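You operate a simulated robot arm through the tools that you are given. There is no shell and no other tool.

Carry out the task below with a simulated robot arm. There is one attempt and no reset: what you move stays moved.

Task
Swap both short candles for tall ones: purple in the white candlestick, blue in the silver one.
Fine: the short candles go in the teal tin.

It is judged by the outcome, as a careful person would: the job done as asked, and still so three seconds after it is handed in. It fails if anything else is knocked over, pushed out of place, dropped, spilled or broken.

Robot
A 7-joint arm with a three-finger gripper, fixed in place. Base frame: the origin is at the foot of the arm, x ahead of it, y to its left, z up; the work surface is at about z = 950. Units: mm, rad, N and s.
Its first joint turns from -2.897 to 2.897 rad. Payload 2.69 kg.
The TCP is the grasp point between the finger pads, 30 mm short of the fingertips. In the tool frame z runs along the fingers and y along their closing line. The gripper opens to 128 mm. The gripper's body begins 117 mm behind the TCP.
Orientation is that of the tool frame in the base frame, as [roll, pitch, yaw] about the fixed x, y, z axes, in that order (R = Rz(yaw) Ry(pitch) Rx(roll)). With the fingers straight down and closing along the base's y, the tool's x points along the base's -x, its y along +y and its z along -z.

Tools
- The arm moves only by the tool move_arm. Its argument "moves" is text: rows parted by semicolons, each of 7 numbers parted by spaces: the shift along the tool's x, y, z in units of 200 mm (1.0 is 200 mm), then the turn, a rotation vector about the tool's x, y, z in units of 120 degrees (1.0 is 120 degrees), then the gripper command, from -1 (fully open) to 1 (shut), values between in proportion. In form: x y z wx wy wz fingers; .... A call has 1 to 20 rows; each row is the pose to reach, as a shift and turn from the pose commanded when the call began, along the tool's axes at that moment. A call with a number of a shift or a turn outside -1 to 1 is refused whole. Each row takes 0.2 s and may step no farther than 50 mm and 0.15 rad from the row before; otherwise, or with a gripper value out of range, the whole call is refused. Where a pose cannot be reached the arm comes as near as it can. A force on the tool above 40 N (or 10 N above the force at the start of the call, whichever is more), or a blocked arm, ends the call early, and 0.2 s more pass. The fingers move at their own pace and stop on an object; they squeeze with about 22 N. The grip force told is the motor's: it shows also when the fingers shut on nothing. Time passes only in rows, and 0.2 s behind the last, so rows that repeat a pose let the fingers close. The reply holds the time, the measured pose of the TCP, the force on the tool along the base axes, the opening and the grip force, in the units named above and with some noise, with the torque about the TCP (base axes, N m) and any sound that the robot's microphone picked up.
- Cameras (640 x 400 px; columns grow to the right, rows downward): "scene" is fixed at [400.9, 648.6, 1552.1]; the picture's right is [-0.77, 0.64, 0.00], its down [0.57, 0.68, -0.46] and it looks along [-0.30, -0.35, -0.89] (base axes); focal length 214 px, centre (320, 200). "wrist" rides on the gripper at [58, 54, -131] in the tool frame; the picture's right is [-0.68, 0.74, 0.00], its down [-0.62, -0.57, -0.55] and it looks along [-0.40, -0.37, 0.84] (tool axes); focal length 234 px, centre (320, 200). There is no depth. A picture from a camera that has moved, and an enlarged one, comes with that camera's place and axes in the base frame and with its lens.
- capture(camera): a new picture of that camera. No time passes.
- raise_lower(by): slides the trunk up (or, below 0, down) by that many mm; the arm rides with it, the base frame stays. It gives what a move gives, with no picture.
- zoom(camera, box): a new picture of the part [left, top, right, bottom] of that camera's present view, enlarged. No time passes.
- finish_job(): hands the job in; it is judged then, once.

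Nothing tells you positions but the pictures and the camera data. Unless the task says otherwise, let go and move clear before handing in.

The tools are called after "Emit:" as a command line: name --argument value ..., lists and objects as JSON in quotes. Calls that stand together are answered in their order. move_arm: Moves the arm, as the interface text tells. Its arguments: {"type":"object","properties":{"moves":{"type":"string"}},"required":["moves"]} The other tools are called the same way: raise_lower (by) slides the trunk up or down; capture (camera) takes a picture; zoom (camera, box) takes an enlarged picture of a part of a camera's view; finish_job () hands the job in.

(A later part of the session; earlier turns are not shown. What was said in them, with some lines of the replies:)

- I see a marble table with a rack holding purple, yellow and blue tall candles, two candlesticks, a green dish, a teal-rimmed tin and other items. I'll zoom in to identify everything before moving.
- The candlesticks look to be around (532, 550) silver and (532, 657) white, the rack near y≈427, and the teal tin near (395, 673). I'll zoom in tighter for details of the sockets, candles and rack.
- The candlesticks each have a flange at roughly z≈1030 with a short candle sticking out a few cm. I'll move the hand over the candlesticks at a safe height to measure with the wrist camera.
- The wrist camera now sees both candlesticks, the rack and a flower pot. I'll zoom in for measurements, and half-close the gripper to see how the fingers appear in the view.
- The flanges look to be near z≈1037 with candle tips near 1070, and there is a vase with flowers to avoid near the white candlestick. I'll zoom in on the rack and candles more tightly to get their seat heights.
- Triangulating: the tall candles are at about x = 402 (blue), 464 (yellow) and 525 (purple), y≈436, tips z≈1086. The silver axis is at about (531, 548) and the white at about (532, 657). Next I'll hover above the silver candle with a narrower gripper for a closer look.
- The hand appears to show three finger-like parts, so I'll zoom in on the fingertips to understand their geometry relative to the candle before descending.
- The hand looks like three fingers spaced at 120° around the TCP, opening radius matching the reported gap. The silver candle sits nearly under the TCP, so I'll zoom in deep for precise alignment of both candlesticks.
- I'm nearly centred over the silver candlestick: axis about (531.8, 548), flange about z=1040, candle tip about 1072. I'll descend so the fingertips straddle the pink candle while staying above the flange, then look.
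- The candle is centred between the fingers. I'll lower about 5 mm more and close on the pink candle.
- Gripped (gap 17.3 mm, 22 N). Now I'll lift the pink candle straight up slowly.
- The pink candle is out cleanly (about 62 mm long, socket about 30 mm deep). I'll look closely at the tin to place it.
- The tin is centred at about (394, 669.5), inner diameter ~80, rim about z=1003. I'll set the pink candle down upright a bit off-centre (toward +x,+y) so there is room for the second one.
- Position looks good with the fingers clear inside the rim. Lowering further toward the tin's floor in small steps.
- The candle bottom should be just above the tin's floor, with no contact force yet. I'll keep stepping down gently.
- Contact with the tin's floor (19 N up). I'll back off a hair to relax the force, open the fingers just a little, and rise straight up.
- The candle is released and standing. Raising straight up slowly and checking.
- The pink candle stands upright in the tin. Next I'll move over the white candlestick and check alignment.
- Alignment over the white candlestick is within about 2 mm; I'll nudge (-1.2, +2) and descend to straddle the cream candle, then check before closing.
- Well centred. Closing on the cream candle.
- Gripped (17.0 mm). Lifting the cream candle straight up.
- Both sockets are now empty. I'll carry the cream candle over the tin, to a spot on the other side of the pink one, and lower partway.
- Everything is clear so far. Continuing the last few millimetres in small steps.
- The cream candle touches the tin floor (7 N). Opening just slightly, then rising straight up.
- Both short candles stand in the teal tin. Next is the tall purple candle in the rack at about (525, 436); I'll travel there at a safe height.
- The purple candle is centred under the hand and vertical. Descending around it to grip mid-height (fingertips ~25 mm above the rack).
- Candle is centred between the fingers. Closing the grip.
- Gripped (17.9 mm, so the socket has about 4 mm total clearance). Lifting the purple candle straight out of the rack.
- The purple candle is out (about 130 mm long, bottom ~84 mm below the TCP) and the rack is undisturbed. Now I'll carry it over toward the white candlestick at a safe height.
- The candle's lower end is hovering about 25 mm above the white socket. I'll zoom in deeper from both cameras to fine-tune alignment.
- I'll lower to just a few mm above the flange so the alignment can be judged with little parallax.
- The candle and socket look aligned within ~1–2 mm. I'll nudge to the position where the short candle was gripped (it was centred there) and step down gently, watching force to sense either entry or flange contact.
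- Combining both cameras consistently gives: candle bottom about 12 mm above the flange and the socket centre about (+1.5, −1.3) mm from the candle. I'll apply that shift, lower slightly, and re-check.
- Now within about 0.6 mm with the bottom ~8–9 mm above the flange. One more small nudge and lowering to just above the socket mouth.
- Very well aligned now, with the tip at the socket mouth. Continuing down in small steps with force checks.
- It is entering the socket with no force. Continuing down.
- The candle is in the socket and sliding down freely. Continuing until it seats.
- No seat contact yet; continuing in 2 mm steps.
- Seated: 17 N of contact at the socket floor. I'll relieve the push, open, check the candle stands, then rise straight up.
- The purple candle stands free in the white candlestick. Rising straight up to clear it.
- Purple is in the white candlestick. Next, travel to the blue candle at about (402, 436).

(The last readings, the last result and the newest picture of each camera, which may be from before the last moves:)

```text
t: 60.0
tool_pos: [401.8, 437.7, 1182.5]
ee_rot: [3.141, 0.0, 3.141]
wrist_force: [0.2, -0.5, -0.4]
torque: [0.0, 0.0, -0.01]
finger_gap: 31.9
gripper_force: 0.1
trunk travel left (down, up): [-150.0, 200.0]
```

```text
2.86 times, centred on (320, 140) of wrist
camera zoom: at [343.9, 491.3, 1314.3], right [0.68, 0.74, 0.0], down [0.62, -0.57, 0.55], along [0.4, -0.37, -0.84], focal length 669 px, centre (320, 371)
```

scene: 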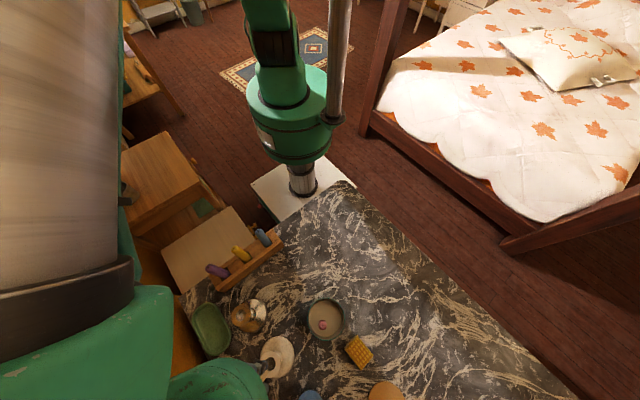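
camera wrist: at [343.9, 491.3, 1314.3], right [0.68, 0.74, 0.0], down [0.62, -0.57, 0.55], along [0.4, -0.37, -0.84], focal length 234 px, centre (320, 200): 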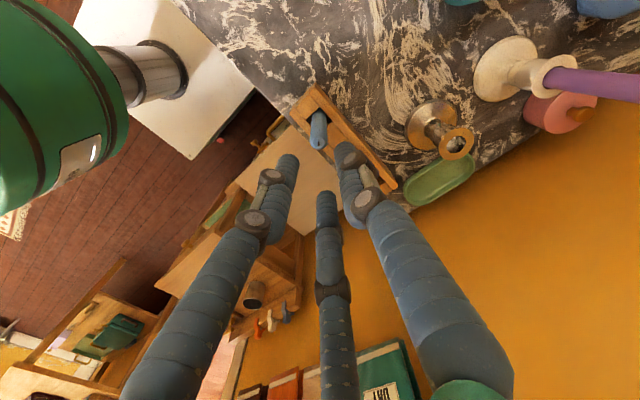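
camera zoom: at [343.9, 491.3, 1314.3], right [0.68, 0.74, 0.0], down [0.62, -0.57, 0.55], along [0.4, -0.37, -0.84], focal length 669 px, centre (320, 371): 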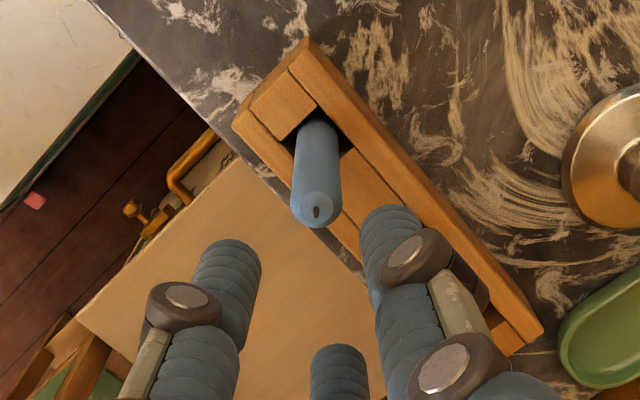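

The blue candle is nearly centred beneath the hand (−0.5 mm). Descending in stages.

Emit:
move_arm --moves "0.0015 -0.002 0.1 0 0 0 0.5; 0.0015 -0.002 0.2 0 0 0 0.5; 0.0015 -0.002 0.28 0 0 0 0.5; 0.0015 -0.002 0.28 0 0 0 0.5"

Emit:
zoom --camera "wrist" --box '[250, 90, 390, 230]'

Emit:
zoom --camera "scene" --box '[200, 190, 320, 310]'

```text
t: 61.0
tool_pos: [400.6, 437.9, 1126.6]
ee_rot: [3.141, 0.0, -3.141]
wrist_force: [-0.6, -0.4, 0.6]
torque: [0.0, 0.01, 0.02]
finger_gap: 32.0
gripper_force: 0.0
trunk travel left (down, up): [-150.0, 200.0]
```

```text
2.86 times, centred on (320, 160) of wrist
camera zoom: at [342.5, 491.1, 1257.9], right [0.68, 0.74, 0.0], down [0.62, -0.57, 0.55], along [0.4, -0.37, -0.84], focal length 669 px, centre (320, 314)
```

zoom: 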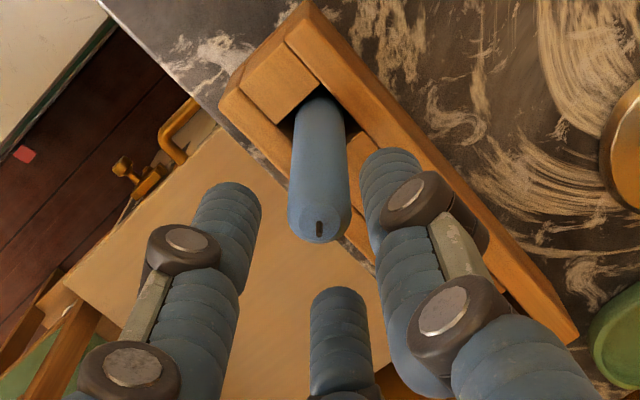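

```text
3.33 times, centred on (260, 250) of scene
camera zoom: at [400.9, 648.6, 1552.1], right [-0.77, 0.64, 0.0], down [0.57, 0.68, -0.46], along [-0.3, -0.35, -0.89], focal length 715 px, centre (520, 33)
```

zoom: 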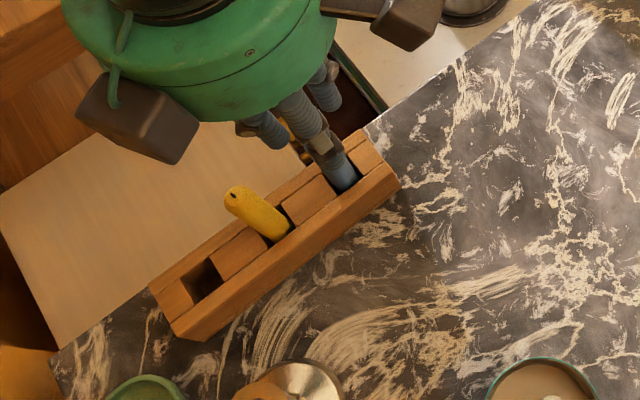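

Centred. Descending around the blue candle to the same grip height and closing.

Emit:
move_arm --moves "0 0 0.06 0 0 0 0.5; 0 0 0.14 0 0 0 0.5; 0 0 0.22 0 0 0 0.5; 0 0 0.3 0 0 0 0.5; 0 0 0.37 0 0 0 0.5; 0 0 0.423 0 0 0 0.5; 0 0 0.423 0 0 0 0.5"

Emit:
zoom --camera "wrist" --box '[250, 90, 390, 230]'

Emit:
zoom --camera "scene" --box '[200, 190, 320, 310]'

```text
t: 62.6
tool_pos: [401.0, 438.2, 1042.6]
ee_rot: [3.141, -0.002, 3.14]
wrist_force: [0.9, -0.5, 0.2]
torque: [0.01, 0.0, 0.0]
finger_gap: 32.3
gripper_force: 0.0
trunk travel left (down, up): [-150.0, 200.0]
```

```text
2.86 times, centred on (320, 160) of wrist
camera zoom: at [343.7, 491.8, 1174.1], right [0.68, 0.74, 0.0], down [0.62, -0.57, 0.55], along [0.4, -0.37, -0.84], focal length 669 px, centre (320, 314)
```

zoom: 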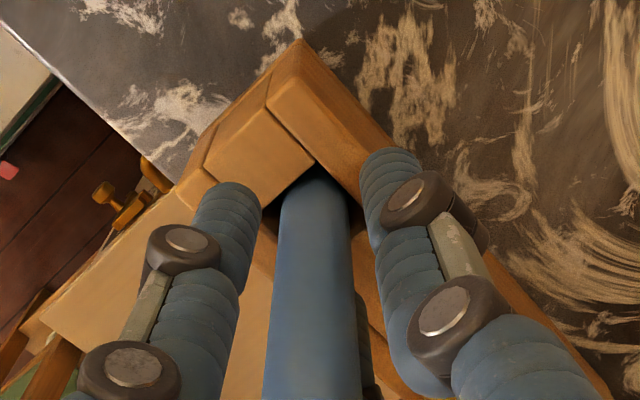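

```text
3.33 times, centred on (260, 250) of scene
camera zoom: at [400.9, 648.6, 1552.1], right [-0.77, 0.64, 0.0], down [0.57, 0.68, -0.46], along [-0.3, -0.35, -0.89], focal length 715 px, centre (520, 33)
```

zoom: 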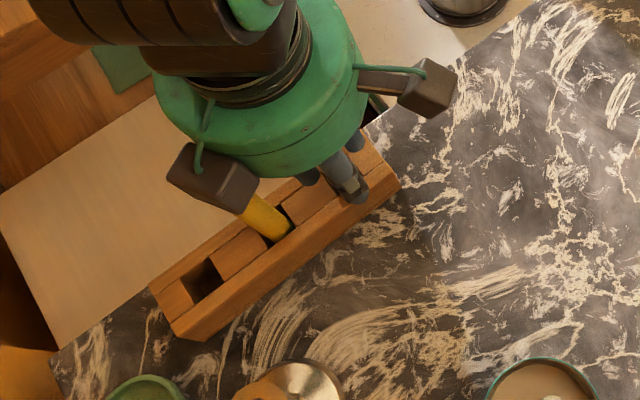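

Emit:
move_arm --moves "0 0 0 0 0 0 0.6; 0 0 0 0 0 0 0.7; 0 0 0 0 0 0 0.8; 0 0 0 0 0 0 1; 0 0 0 0 0 0 1; 0 0 0 0 0 0 1"

Emit:
zoom --camera "wrist" --box '[250, 90, 390, 230]'

```text
t: 64.0
tool_pos: [401.3, 437.5, 1042.8]
ee_rot: [3.141, 0.0, -3.142]
wrist_force: [1.1, -1.7, 0.5]
torque: [0.0, 0.01, -0.01]
finger_gap: 17.7
gripper_force: 22.1
trunk travel left (down, up): [-150.0, 200.0]
```

```text
2.86 times, centred on (320, 160) of wrist
camera zoom: at [343.5, 491.5, 1174.2], right [0.68, 0.74, 0.0], down [0.62, -0.57, 0.55], along [0.4, -0.37, -0.84], focal length 669 px, centre (320, 314)
```

zoom: 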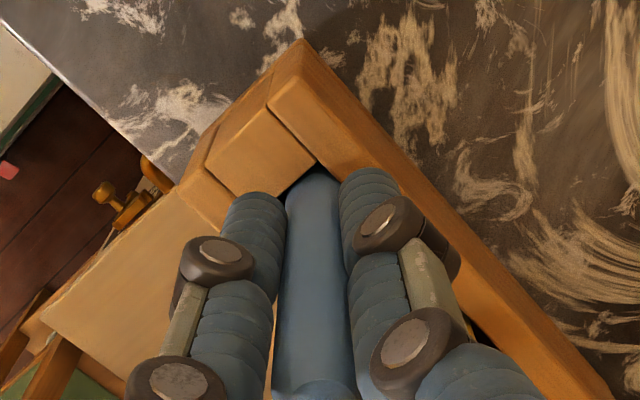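

Gripped the blue candle (17.7 mm). Lifting straight up out of the rack.

Emit:
move_arm --moves "0 0 -0.02 0 0 0 1; 0 0 -0.05 0 0 0 1; 0 0 -0.1 0 0 0 1; 0 0 -0.16 0 0 0 1; 0 0 -0.24 0 0 0 1; 0 0 -0.34 0 0 0 1; 0 0 -0.46 0 0 0 1; 0 0 -0.6 0 0 0 1; 0 0 -0.76 0 0 0 1; 0 0 -0.76 0 0 0 1"

Emit:
capture --camera "wrist"

Emit:
zoom --camera "wrist" --box '[250, 70, 390, 210]'

Emit:
zoom --camera "scene" --box '[160, 190, 360, 390]'

```text
t: 66.2
tool_pos: [401.2, 436.4, 1195.1]
ee_rot: [-3.141, -0.001, 3.141]
wrist_force: [-0.2, 0.2, -0.3]
torque: [0.06, -0.05, -0.01]
finger_gap: 17.7
gripper_force: 22.2
trunk travel left (down, up): [-150.0, 200.0]
```

```text
taken
camera wrist: at [342.3, 490.0, 1326.7], right [0.68, 0.74, 0.0], down [0.62, -0.57, 0.55], along [0.4, -0.37, -0.84], focal length 234 px, centre (320, 200)
```

wrist: 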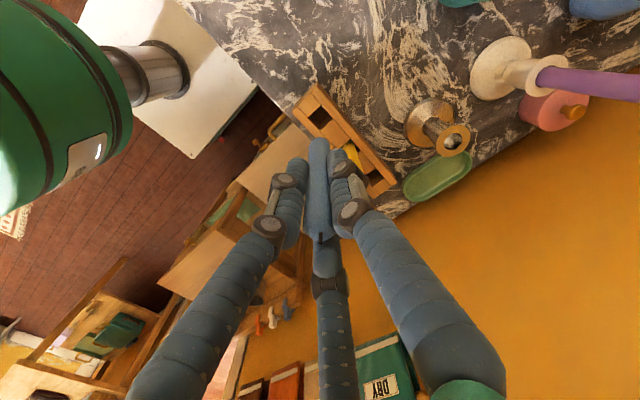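

```text
2.86 times, centred on (320, 140) of wrist
camera zoom: at [342.3, 490.0, 1326.7], right [0.68, 0.74, 0.0], down [0.62, -0.57, 0.55], along [0.4, -0.37, -0.84], focal length 669 px, centre (320, 371)
```

zoom: 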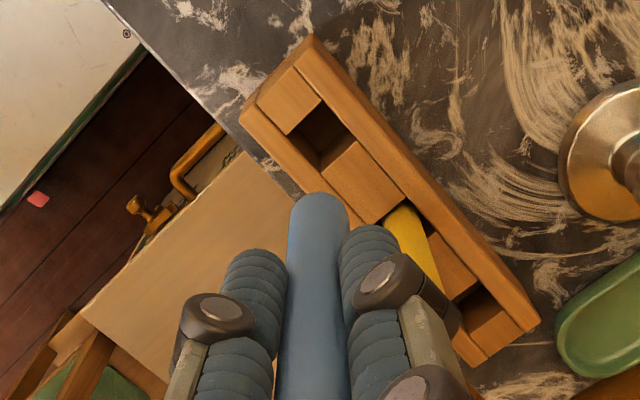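

```text
2.00 times, centred on (260, 290) of scene
camera zoom: at [400.9, 648.6, 1552.1], right [-0.77, 0.64, 0.0], down [0.57, 0.68, -0.46], along [-0.3, -0.35, -0.89], focal length 429 px, centre (440, 20)
```

zoom: 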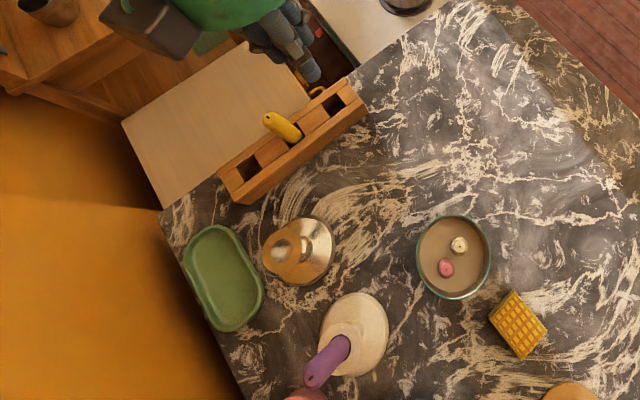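

The blue candle is out and the rack and yellow candle are undisturbed. Now I'll carry it over the silver candlestick and lower to about 20 mm above the socket.

Emit:
move_arm --moves "-0.05 0.08 0 0 0 0 1; -0.15 0.2 0 0 0 0 1; -0.28 0.3 0 0 0 0 1; -0.42 0.4 0 0 0 0 1; -0.55 0.5 0 0 0 0 1; -0.63 0.553 0 0 0 0 1; -0.653 0.553 0 0 0 0 1; -0.653 0.553 0.1 0 0 0 1; -0.653 0.553 0.2 0 0 0 1; -0.653 0.553 0.27 0 0 0 1; -0.653 0.553 0.27 0 0 0 1"

Emit:
capture --camera "wrist"

Emit:
zoom --camera "wrist" --box '[295, 95, 345, 155]'

Emit:
zoom --camera "scene" --box '[210, 280, 290, 350]'

```text
t: 68.6
tool_pos: [533.6, 548.0, 1140.3]
ee_rot: [3.14, 0.0, 3.14]
wrist_force: [0.9, -0.5, -0.2]
torque: [0.03, 0.02, 0.02]
finger_gap: 17.5
gripper_force: 21.4
trunk travel left (down, up): [-150.0, 200.0]
```

```text
taken
camera wrist: at [475.1, 600.8, 1271.8], right [0.68, 0.74, 0.0], down [0.62, -0.57, 0.55], along [0.4, -0.37, -0.84], focal length 234 px, centre (320, 200)
```

wrist: 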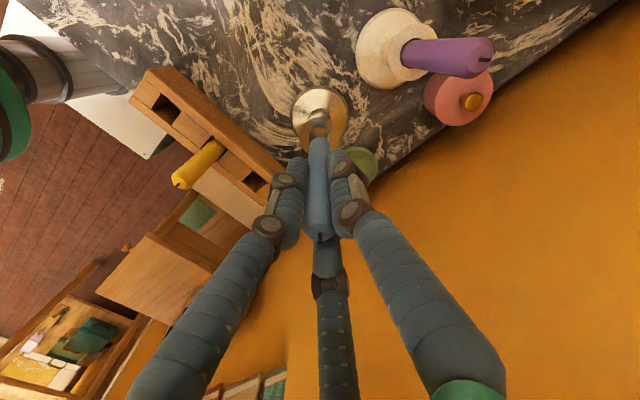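

```text
6.67 times, centred on (320, 125) of wrist
camera zoom: at [475.1, 600.8, 1271.8], right [0.68, 0.74, 0.0], down [0.62, -0.57, 0.55], along [0.4, -0.37, -0.84], focal length 1561 px, centre (320, 700)
```

zoom: 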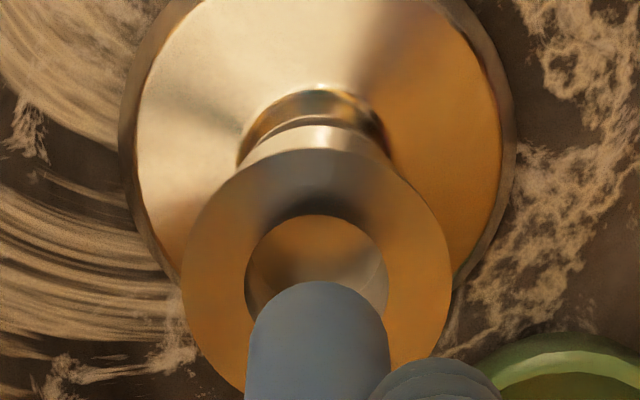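

```text
5.71 times, centred on (250, 315) of scene
camera zoom: at [400.9, 648.6, 1552.1], right [-0.77, 0.64, 0.0], down [0.57, 0.68, -0.46], along [-0.3, -0.35, -0.89], focal length 1226 px, centre (720, -457)
```

zoom: 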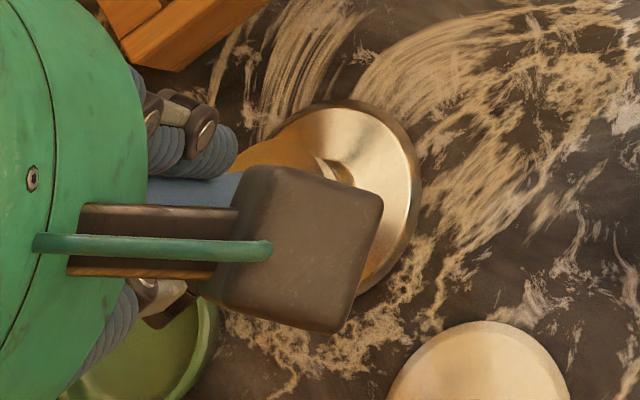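

The scene camera is blocked here, but the wrist view calibrated on the white insertion suggests the silver socket is about (−0.9, +0.3) mm from the candle. I'll shift and lower to ~9 mm above the flange.

Emit:
move_arm --moves "0.0045 0.0015 0 0 0 0 1; 0.0045 0.0015 0.03 0 0 0 1; 0.0045 0.0015 0.06 0 0 0 1; 0.0045 0.0015 0.082 0 0 0 1; 0.0045 0.0015 0.082 0 0 0 1; 0.0045 0.0015 0.082 0 0 0 1"

Emit:
zoom --camera "wrist" --box '[295, 105, 345, 165]'

Emit:
zoom --camera "scene" --box '[210, 280, 290, 350]'

```text
t: 70.0
tool_pos: [532.0, 547.6, 1124.9]
ee_rot: [3.141, 0.001, -3.14]
wrist_force: [0.8, -0.6, 0.3]
torque: [0.0, 0.01, -0.01]
finger_gap: 17.7
gripper_force: 21.7
trunk travel left (down, up): [-150.0, 200.0]
```

```text
6.67 times, centred on (320, 135) of wrist
camera zoom: at [473.4, 602.2, 1255.7], right [0.68, 0.74, 0.0], down [0.62, -0.57, 0.55], along [0.4, -0.37, -0.84], focal length 1561 px, centre (320, 633)
```

zoom: 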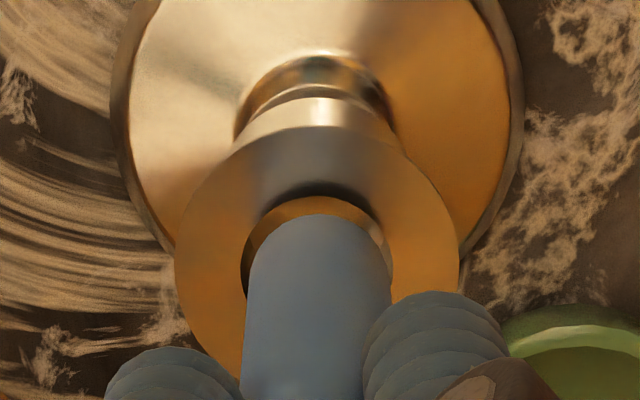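

```text
5.71 times, centred on (250, 315) of scene
camera zoom: at [400.9, 648.6, 1552.1], right [-0.77, 0.64, 0.0], down [0.57, 0.68, -0.46], along [-0.3, -0.35, -0.89], focal length 1226 px, centre (720, -457)
```

zoom: 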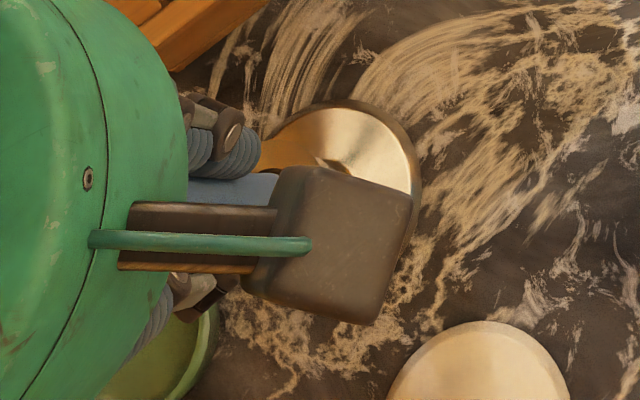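

I need a sharper look at the socket edge here (reflections on silver).

Emit:
zoom --camera "wrist" --box '[306, 126, 334, 146]'

Emit:
zoom --camera "wrist" --box '[295, 118, 345, 150]'

```text
16.00 times, centred on (320, 136) of wrist
camera zoom: at [473.4, 602.2, 1255.7], right [0.68, 0.74, 0.0], down [0.62, -0.57, 0.55], along [0.4, -0.37, -0.84], focal length 3747 px, centre (320, 1224)
```

zoom: 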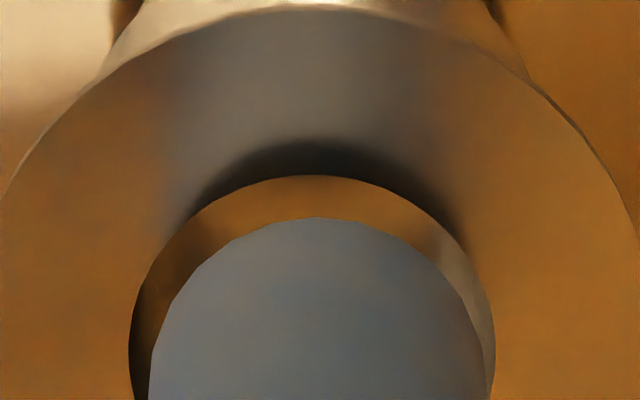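

```text
12.50 times, centred on (320, 134) of wrist
camera zoom: at [473.4, 602.2, 1255.7], right [0.68, 0.74, 0.0], down [0.62, -0.57, 0.55], along [0.4, -0.37, -0.84], focal length 2927 px, centre (320, 1025)
```

zoom: 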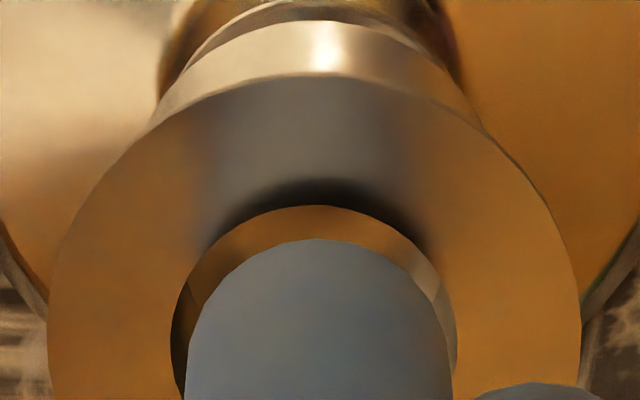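

The close-up shows the socket offset is about (+0.4, −1.0) mm. Applying that and lowering a few mm, then re-checking.

Emit:
move_arm --moves "-0.0022 -0.005 0 0 0 0 1; -0.0022 -0.005 0.01 0 0 0 1; -0.0022 -0.005 0.02 0 0 0 1; -0.0022 -0.005 0.025 0 0 0 1; -0.0022 -0.005 0.025 0 0 0 1; -0.0022 -0.005 0.025 0 0 0 1"

Emit:
zoom --camera "wrist" --box '[295, 118, 345, 150]'

Emit:
zoom --camera "wrist" --box '[306, 126, 334, 146]'

```text
t: 71.4
tool_pos: [532.2, 546.3, 1120.2]
ee_rot: [-3.14, 0.0, 3.142]
wrist_force: [0.0, 0.0, -0.6]
torque: [0.03, 0.04, -0.01]
finger_gap: 17.7
gripper_force: 22.1
trunk travel left (down, up): [-150.0, 200.0]
```

```text
12.50 times, centred on (320, 134) of wrist
camera zoom: at [473.3, 600.7, 1251.1], right [0.68, 0.74, 0.0], down [0.62, -0.57, 0.55], along [0.4, -0.37, -0.84], focal length 2927 px, centre (320, 1025)
```

zoom: 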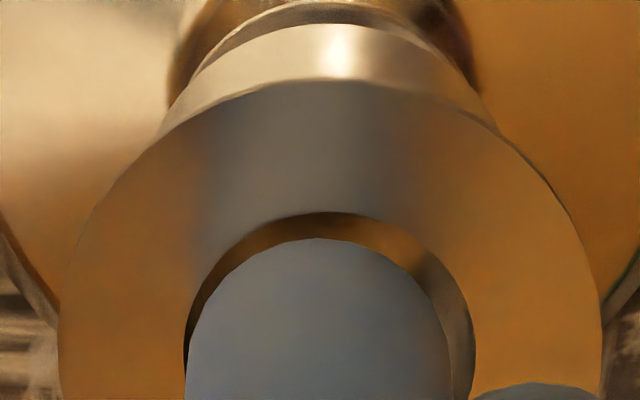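

```text
16.00 times, centred on (320, 136) of wrist
camera zoom: at [473.3, 600.7, 1251.1], right [0.68, 0.74, 0.0], down [0.62, -0.57, 0.55], along [0.4, -0.37, -0.84], focal length 3747 px, centre (320, 1224)
```

zoom: 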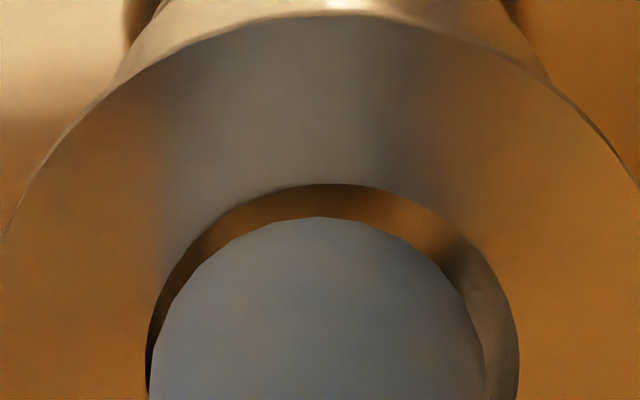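

Good in one direction; the other needs about +0.8 mm, i.e. (+0.5, +0.6). Correcting and re-checking at the same height.

Emit:
move_arm --moves "-0.0027 0.003 0 0 0 0 1; -0.0027 0.003 0 0 0 0 1; -0.0027 0.003 0 0 0 0 1"

Emit:
zoom --camera "wrist" --box '[306, 126, 334, 146]'

```text
t: 72.2
tool_pos: [532.9, 546.9, 1120.1]
ee_rot: [3.141, -0.001, 3.141]
wrist_force: [1.0, -0.2, 0.3]
torque: [0.01, 0.04, 0.04]
finger_gap: 17.5
gripper_force: 21.6
trunk travel left (down, up): [-150.0, 200.0]
```

```text
16.00 times, centred on (320, 136) of wrist
camera zoom: at [474.0, 600.9, 1251.0], right [0.68, 0.74, 0.0], down [0.62, -0.57, 0.55], along [0.4, -0.37, -0.84], focal length 3747 px, centre (320, 1224)
```

zoom: 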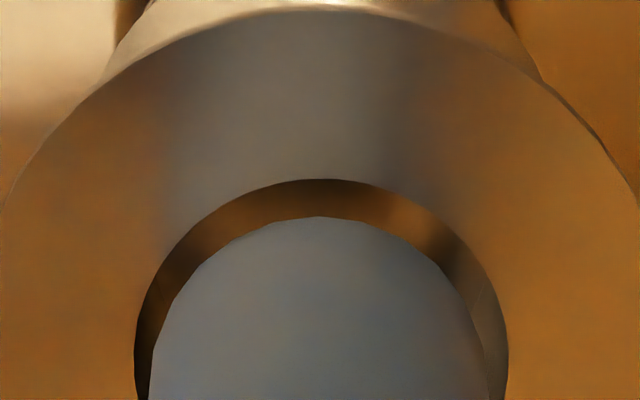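

Excellent alignment now (within ~0.2 mm). Lowering in small steps.

Emit:
move_arm --moves "0 0 0.008 0 0 0 1; 0 0 0.015 0 0 0 1; 0 0 0.015 0 0 0 1"

Emit:
zoom --camera "wrist" --box '[306, 126, 334, 146]'

```text
t: 73.0
tool_pos: [531.1, 548.0, 1116.1]
ee_rot: [3.141, -0.001, -3.141]
wrist_force: [0.2, 0.4, -0.2]
torque: [-0.01, 0.0, 0.02]
finger_gap: 17.5
gripper_force: 22.0
trunk travel left (down, up): [-150.0, 200.0]
```

```text
16.00 times, centred on (320, 136) of wrist
camera zoom: at [473.7, 601.4, 1247.5], right [0.68, 0.74, 0.0], down [0.62, -0.57, 0.55], along [0.4, -0.37, -0.84], focal length 3747 px, centre (320, 1224)
```

zoom: 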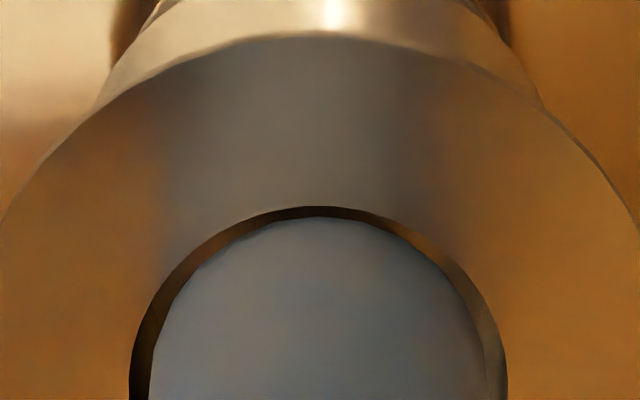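

Aligned at the socket mouth. Proceeding into the socket.

Emit:
move_arm --moves "0 0 0.008 0 0 0 1; 0 0 0.015 0 0 0 1; 0 0 0.02 0 0 0 1; 0 0 0.02 0 0 0 1"

Emit:
zoom --camera "wrist" --box '[295, 118, 345, 150]'

```text
t: 74.0
tool_pos: [531.3, 547.4, 1111.5]
ee_rot: [3.141, 0.0, -3.142]
wrist_force: [0.3, 0.7, 0.2]
torque: [0.03, 0.02, 0.01]
finger_gap: 17.4
gripper_force: 21.9
trunk travel left (down, up): [-150.0, 200.0]
```

```text
12.50 times, centred on (320, 134) of wrist
camera zoom: at [474.0, 601.5, 1243.1], right [0.68, 0.74, 0.0], down [0.62, -0.57, 0.55], along [0.4, -0.37, -0.84], focal length 2927 px, centre (320, 1025)
```

zoom: 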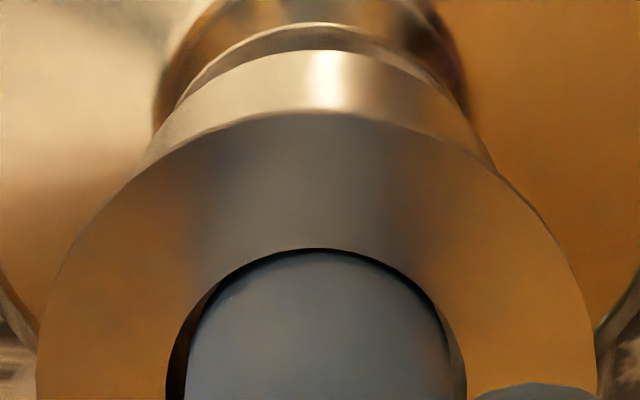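

It's in the socket with no force. Continuing down.

Emit:
move_arm --moves "0 0 0.01 0 0 0 1; 0 0 0.02 0 0 0 1; 0 0 0.03 0 0 0 1; 0 0 0.03 0 0 0 1"

Emit:
move_arm --moves "0 0 0.01 0 0 0 1; 0 0 0.02 0 0 0 1; 0 0 0.03 0 0 0 1; 0 0 0.03 0 0 0 1"

Emit:
zoom --camera "wrist" --box '[280, 105, 360, 185]'

```text
t: 75.0
tool_pos: [531.4, 548.0, 1105.4]
ee_rot: [-3.14, -0.001, 3.14]
wrist_force: [0.7, -0.3, -1.6]
torque: [0.01, 0.05, -0.01]
finger_gap: 17.7
gripper_force: 21.6
trunk travel left (down, up): [-150.0, 200.0]
```

```text
t: 76.0
tool_pos: [532.4, 547.5, 1100.7]
ee_rot: [3.14, 0.0, 3.142]
wrist_force: [-1.4, 0.3, 0.3]
torque: [0.01, 0.02, 0.0]
finger_gap: 17.5
gripper_force: 21.7
trunk travel left (down, up): [-150.0, 200.0]
```

```text
5.00 times, centred on (320, 145) of wrist
camera zoom: at [474.2, 601.1, 1231.1], right [0.68, 0.74, 0.0], down [0.62, -0.57, 0.55], along [0.4, -0.37, -0.84], focal length 1171 px, centre (320, 475)
```

zoom: 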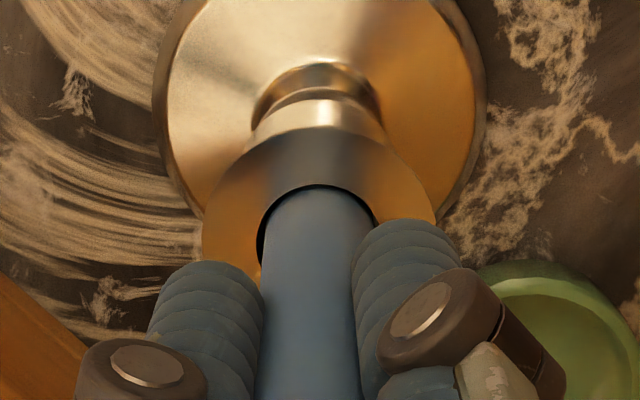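

Sliding in freely. Continuing toward the seat in small steps.

Emit:
move_arm --moves "0 0 0.01 0 0 0 1; 0 0 0.02 0 0 0 1; 0 0 0.03 0 0 0 1; 0 0 0.03 0 0 0 1"

Emit:
move_arm --moves "0 0 0.005 0 0 0 1; 0 0 0.01 0 0 0 1; 0 0 0.01 0 0 0 1"

Emit:
move_arm --moves "0 0 0.005 0 0 0 1; 0 0 0.01 0 0 0 1; 0 0 0.01 0 0 0 1"

```text
t: 77.0
tool_pos: [533.6, 546.8, 1095.4]
ee_rot: [3.141, 0.002, -3.142]
wrist_force: [0.5, -0.2, -0.4]
torque: [0.0, -0.02, -0.01]
finger_gap: 17.6
gripper_force: 22.3
trunk travel left (down, up): [-150.0, 200.0]
```

```text
t: 77.8
tool_pos: [533.5, 547.4, 1092.5]
ee_rot: [3.141, 0.001, 3.141]
wrist_force: [0.5, -0.1, 2.4]
torque: [0.0, 0.02, -0.02]
finger_gap: 17.7
gripper_force: 22.2
trunk travel left (down, up): [-150.0, 200.0]
```

```text
t: 78.6
tool_pos: [532.9, 548.4, 1093.5]
ee_rot: [3.139, 0.003, -3.141]
wrist_force: [-1.2, 1.6, 20.1]
torque: [0.14, 0.11, 0.03]
finger_gap: 17.7
gripper_force: 22.0
trunk travel left (down, up): [-150.0, 200.0]
```

Seated (20 N at the socket floor, same depth as the white one). Relieving the push, opening, and checking.

Emit:
move_arm --moves "0 0 -0.01 0 0 0 1; 0 0 -0.011 0 0 0 0.8; 0 0 -0.011 0 0 0 0.6; 0 0 -0.011 0 0 0 0.5; 0 0 -0.011 0 0 0 0.5"

Emit:
zoom --camera "wrist" --box '[260, 105, 380, 245]'

```text
t: 79.8
tool_pos: [532.9, 547.7, 1091.4]
ee_rot: [-3.141, 0.0, 3.141]
wrist_force: [0.4, -0.3, -0.1]
torque: [-0.01, 0.0, 0.01]
finger_gap: 32.0
gripper_force: 0.0
trunk travel left (down, up): [-150.0, 200.0]
```

```text
2.86 times, centred on (320, 175) of wrist
camera zoom: at [474.7, 601.4, 1223.2], right [0.68, 0.74, 0.0], down [0.62, -0.57, 0.55], along [0.4, -0.37, -0.84], focal length 669 px, centre (320, 271)
```

zoom: 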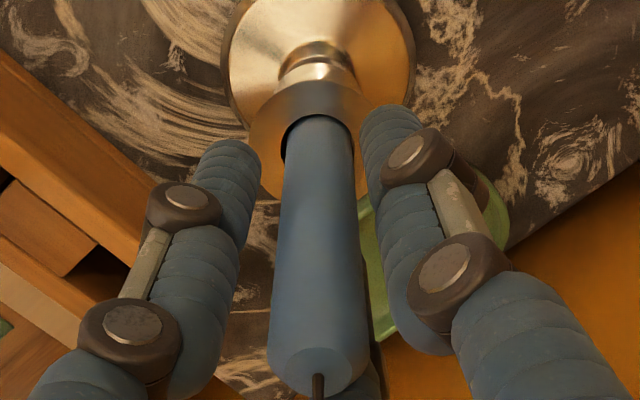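

The blue candle stands free in the silver candlestick. Rising straight up, then backing away toward the start side to inspect everything.

Emit:
move_arm --moves "0 0 -0.05 0 0 0 0.5; 0 0 -0.12 0 0 0 0.5; 0 0 -0.22 0 0 0 0.5; 0 0 -0.32 0 0 0 0.5; 0 0 -0.44 0 0 0 0.5; 0 0 -0.58 0 0 0 0.5; 0 0 -0.75 0 0 0 0.5; 0 0 -0.9 0 0 0 0.5; 0 0 -0.9 0 0 0 0.5"

Emit:
move_arm --moves "0.15 0 0 0 0 0 0.5; 0.35 0 0 0 0 0 0.5; 0.55 0 0 0 0 0 0.5; 0.75 0 0 0 0 0 0.5; 0.95 0 0 0 0 0 0.5; 0.95 0 0 0 0 0 0.5"

Emit:
capture --camera "wrist"

Emit:
capture --camera "scene"

```text
t: 81.8
tool_pos: [532.5, 547.3, 1270.7]
ee_rot: [-3.141, 0.0, 3.141]
wrist_force: [0.3, -0.1, 0.2]
torque: [0.0, -0.02, -0.01]
finger_gap: 31.9
gripper_force: 0.1
trunk travel left (down, up): [-150.0, 200.0]
```

```text
t: 83.2
tool_pos: [340.1, 548.1, 1271.2]
ee_rot: [-3.14, 0.0, -3.141]
wrist_force: [-1.0, 0.9, 0.7]
torque: [0.0, -0.09, -0.01]
finger_gap: 31.9
gripper_force: 0.1
trunk travel left (down, up): [-150.0, 200.0]
```

```text
taken
camera wrist: at [282.6, 601.8, 1402.3], right [0.68, 0.74, 0.0], down [0.62, -0.57, 0.55], along [0.4, -0.37, -0.84], focal length 234 px, centre (320, 200)
```

wrist: 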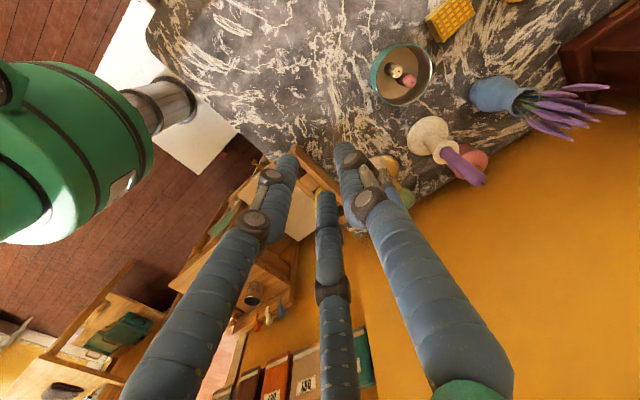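

```text
taken
```

scene: 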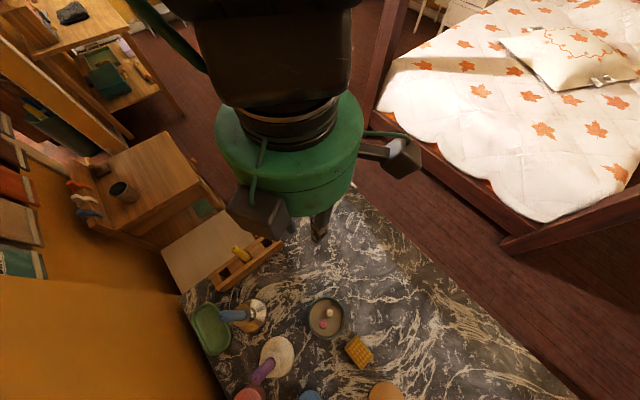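

Both tall candles are in their candlesticks and both short ones in the tin. I'll zoom for a last check of everything.

Emit:
zoom --camera "scene" --box '[180, 220, 420, 400]'

Emit:
zoom --camera "wrist" --box '[350, 0, 640, 220]'

Emit:
zoom --camera "scene" --box '[210, 290, 300, 390]'

```text
2.22 times, centred on (300, 310) of scene
camera zoom: at [400.9, 648.6, 1552.1], right [-0.77, 0.64, 0.0], down [0.57, 0.68, -0.46], along [-0.3, -0.35, -0.89], focal length 477 px, centre (364, -44)
```

zoom: 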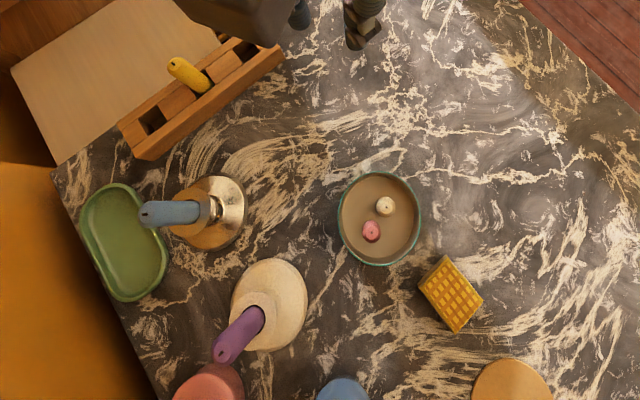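

```text
1.82 times, centred on (495, 110) of wrist
camera zoom: at [282.6, 601.8, 1402.3], right [0.68, 0.74, 0.0], down [0.62, -0.57, 0.55], along [0.4, -0.37, -0.84], focal length 426 px, centre (2, 364)
```

zoom: 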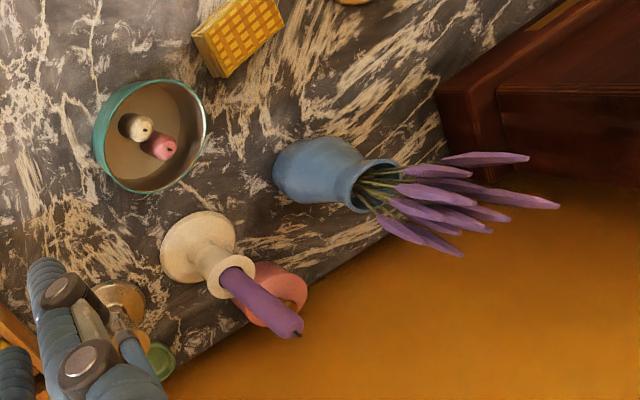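

```text
4.00 times, centred on (255, 340) of scene
camera zoom: at [400.9, 648.6, 1552.1], right [-0.77, 0.64, 0.0], down [0.57, 0.68, -0.46], along [-0.3, -0.35, -0.89], focal length 858 px, centre (580, -360)
```

zoom: 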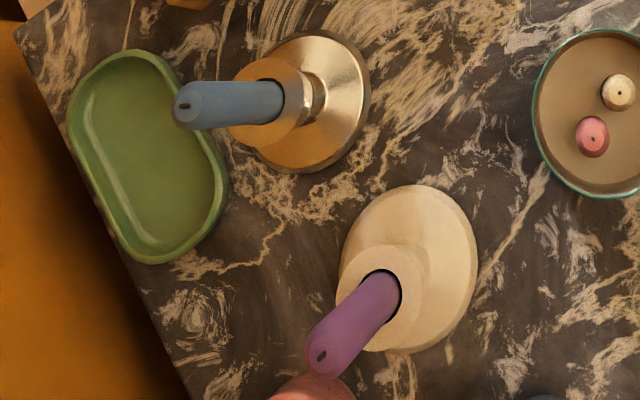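

Everything is in place. The purple candle is in the white candlestick, the blue one is in the silver, and both short candles stand in the teal tin. The rack, yellow candle, tray, vase and other items look undisturbed, and the arm is clear, so I'm handing in.

Emit:
finish_job

```text
The job is handed in.
```

The swap is done and handed in. The tall purple candle is seated in the white candlestick and the tall blue one in the silver. Both short candles are standing upright in the teal tin.

In the last pictures, nothing else looked moved or knocked over, and the arm had let go and was clear. I haven't seen the judging result.
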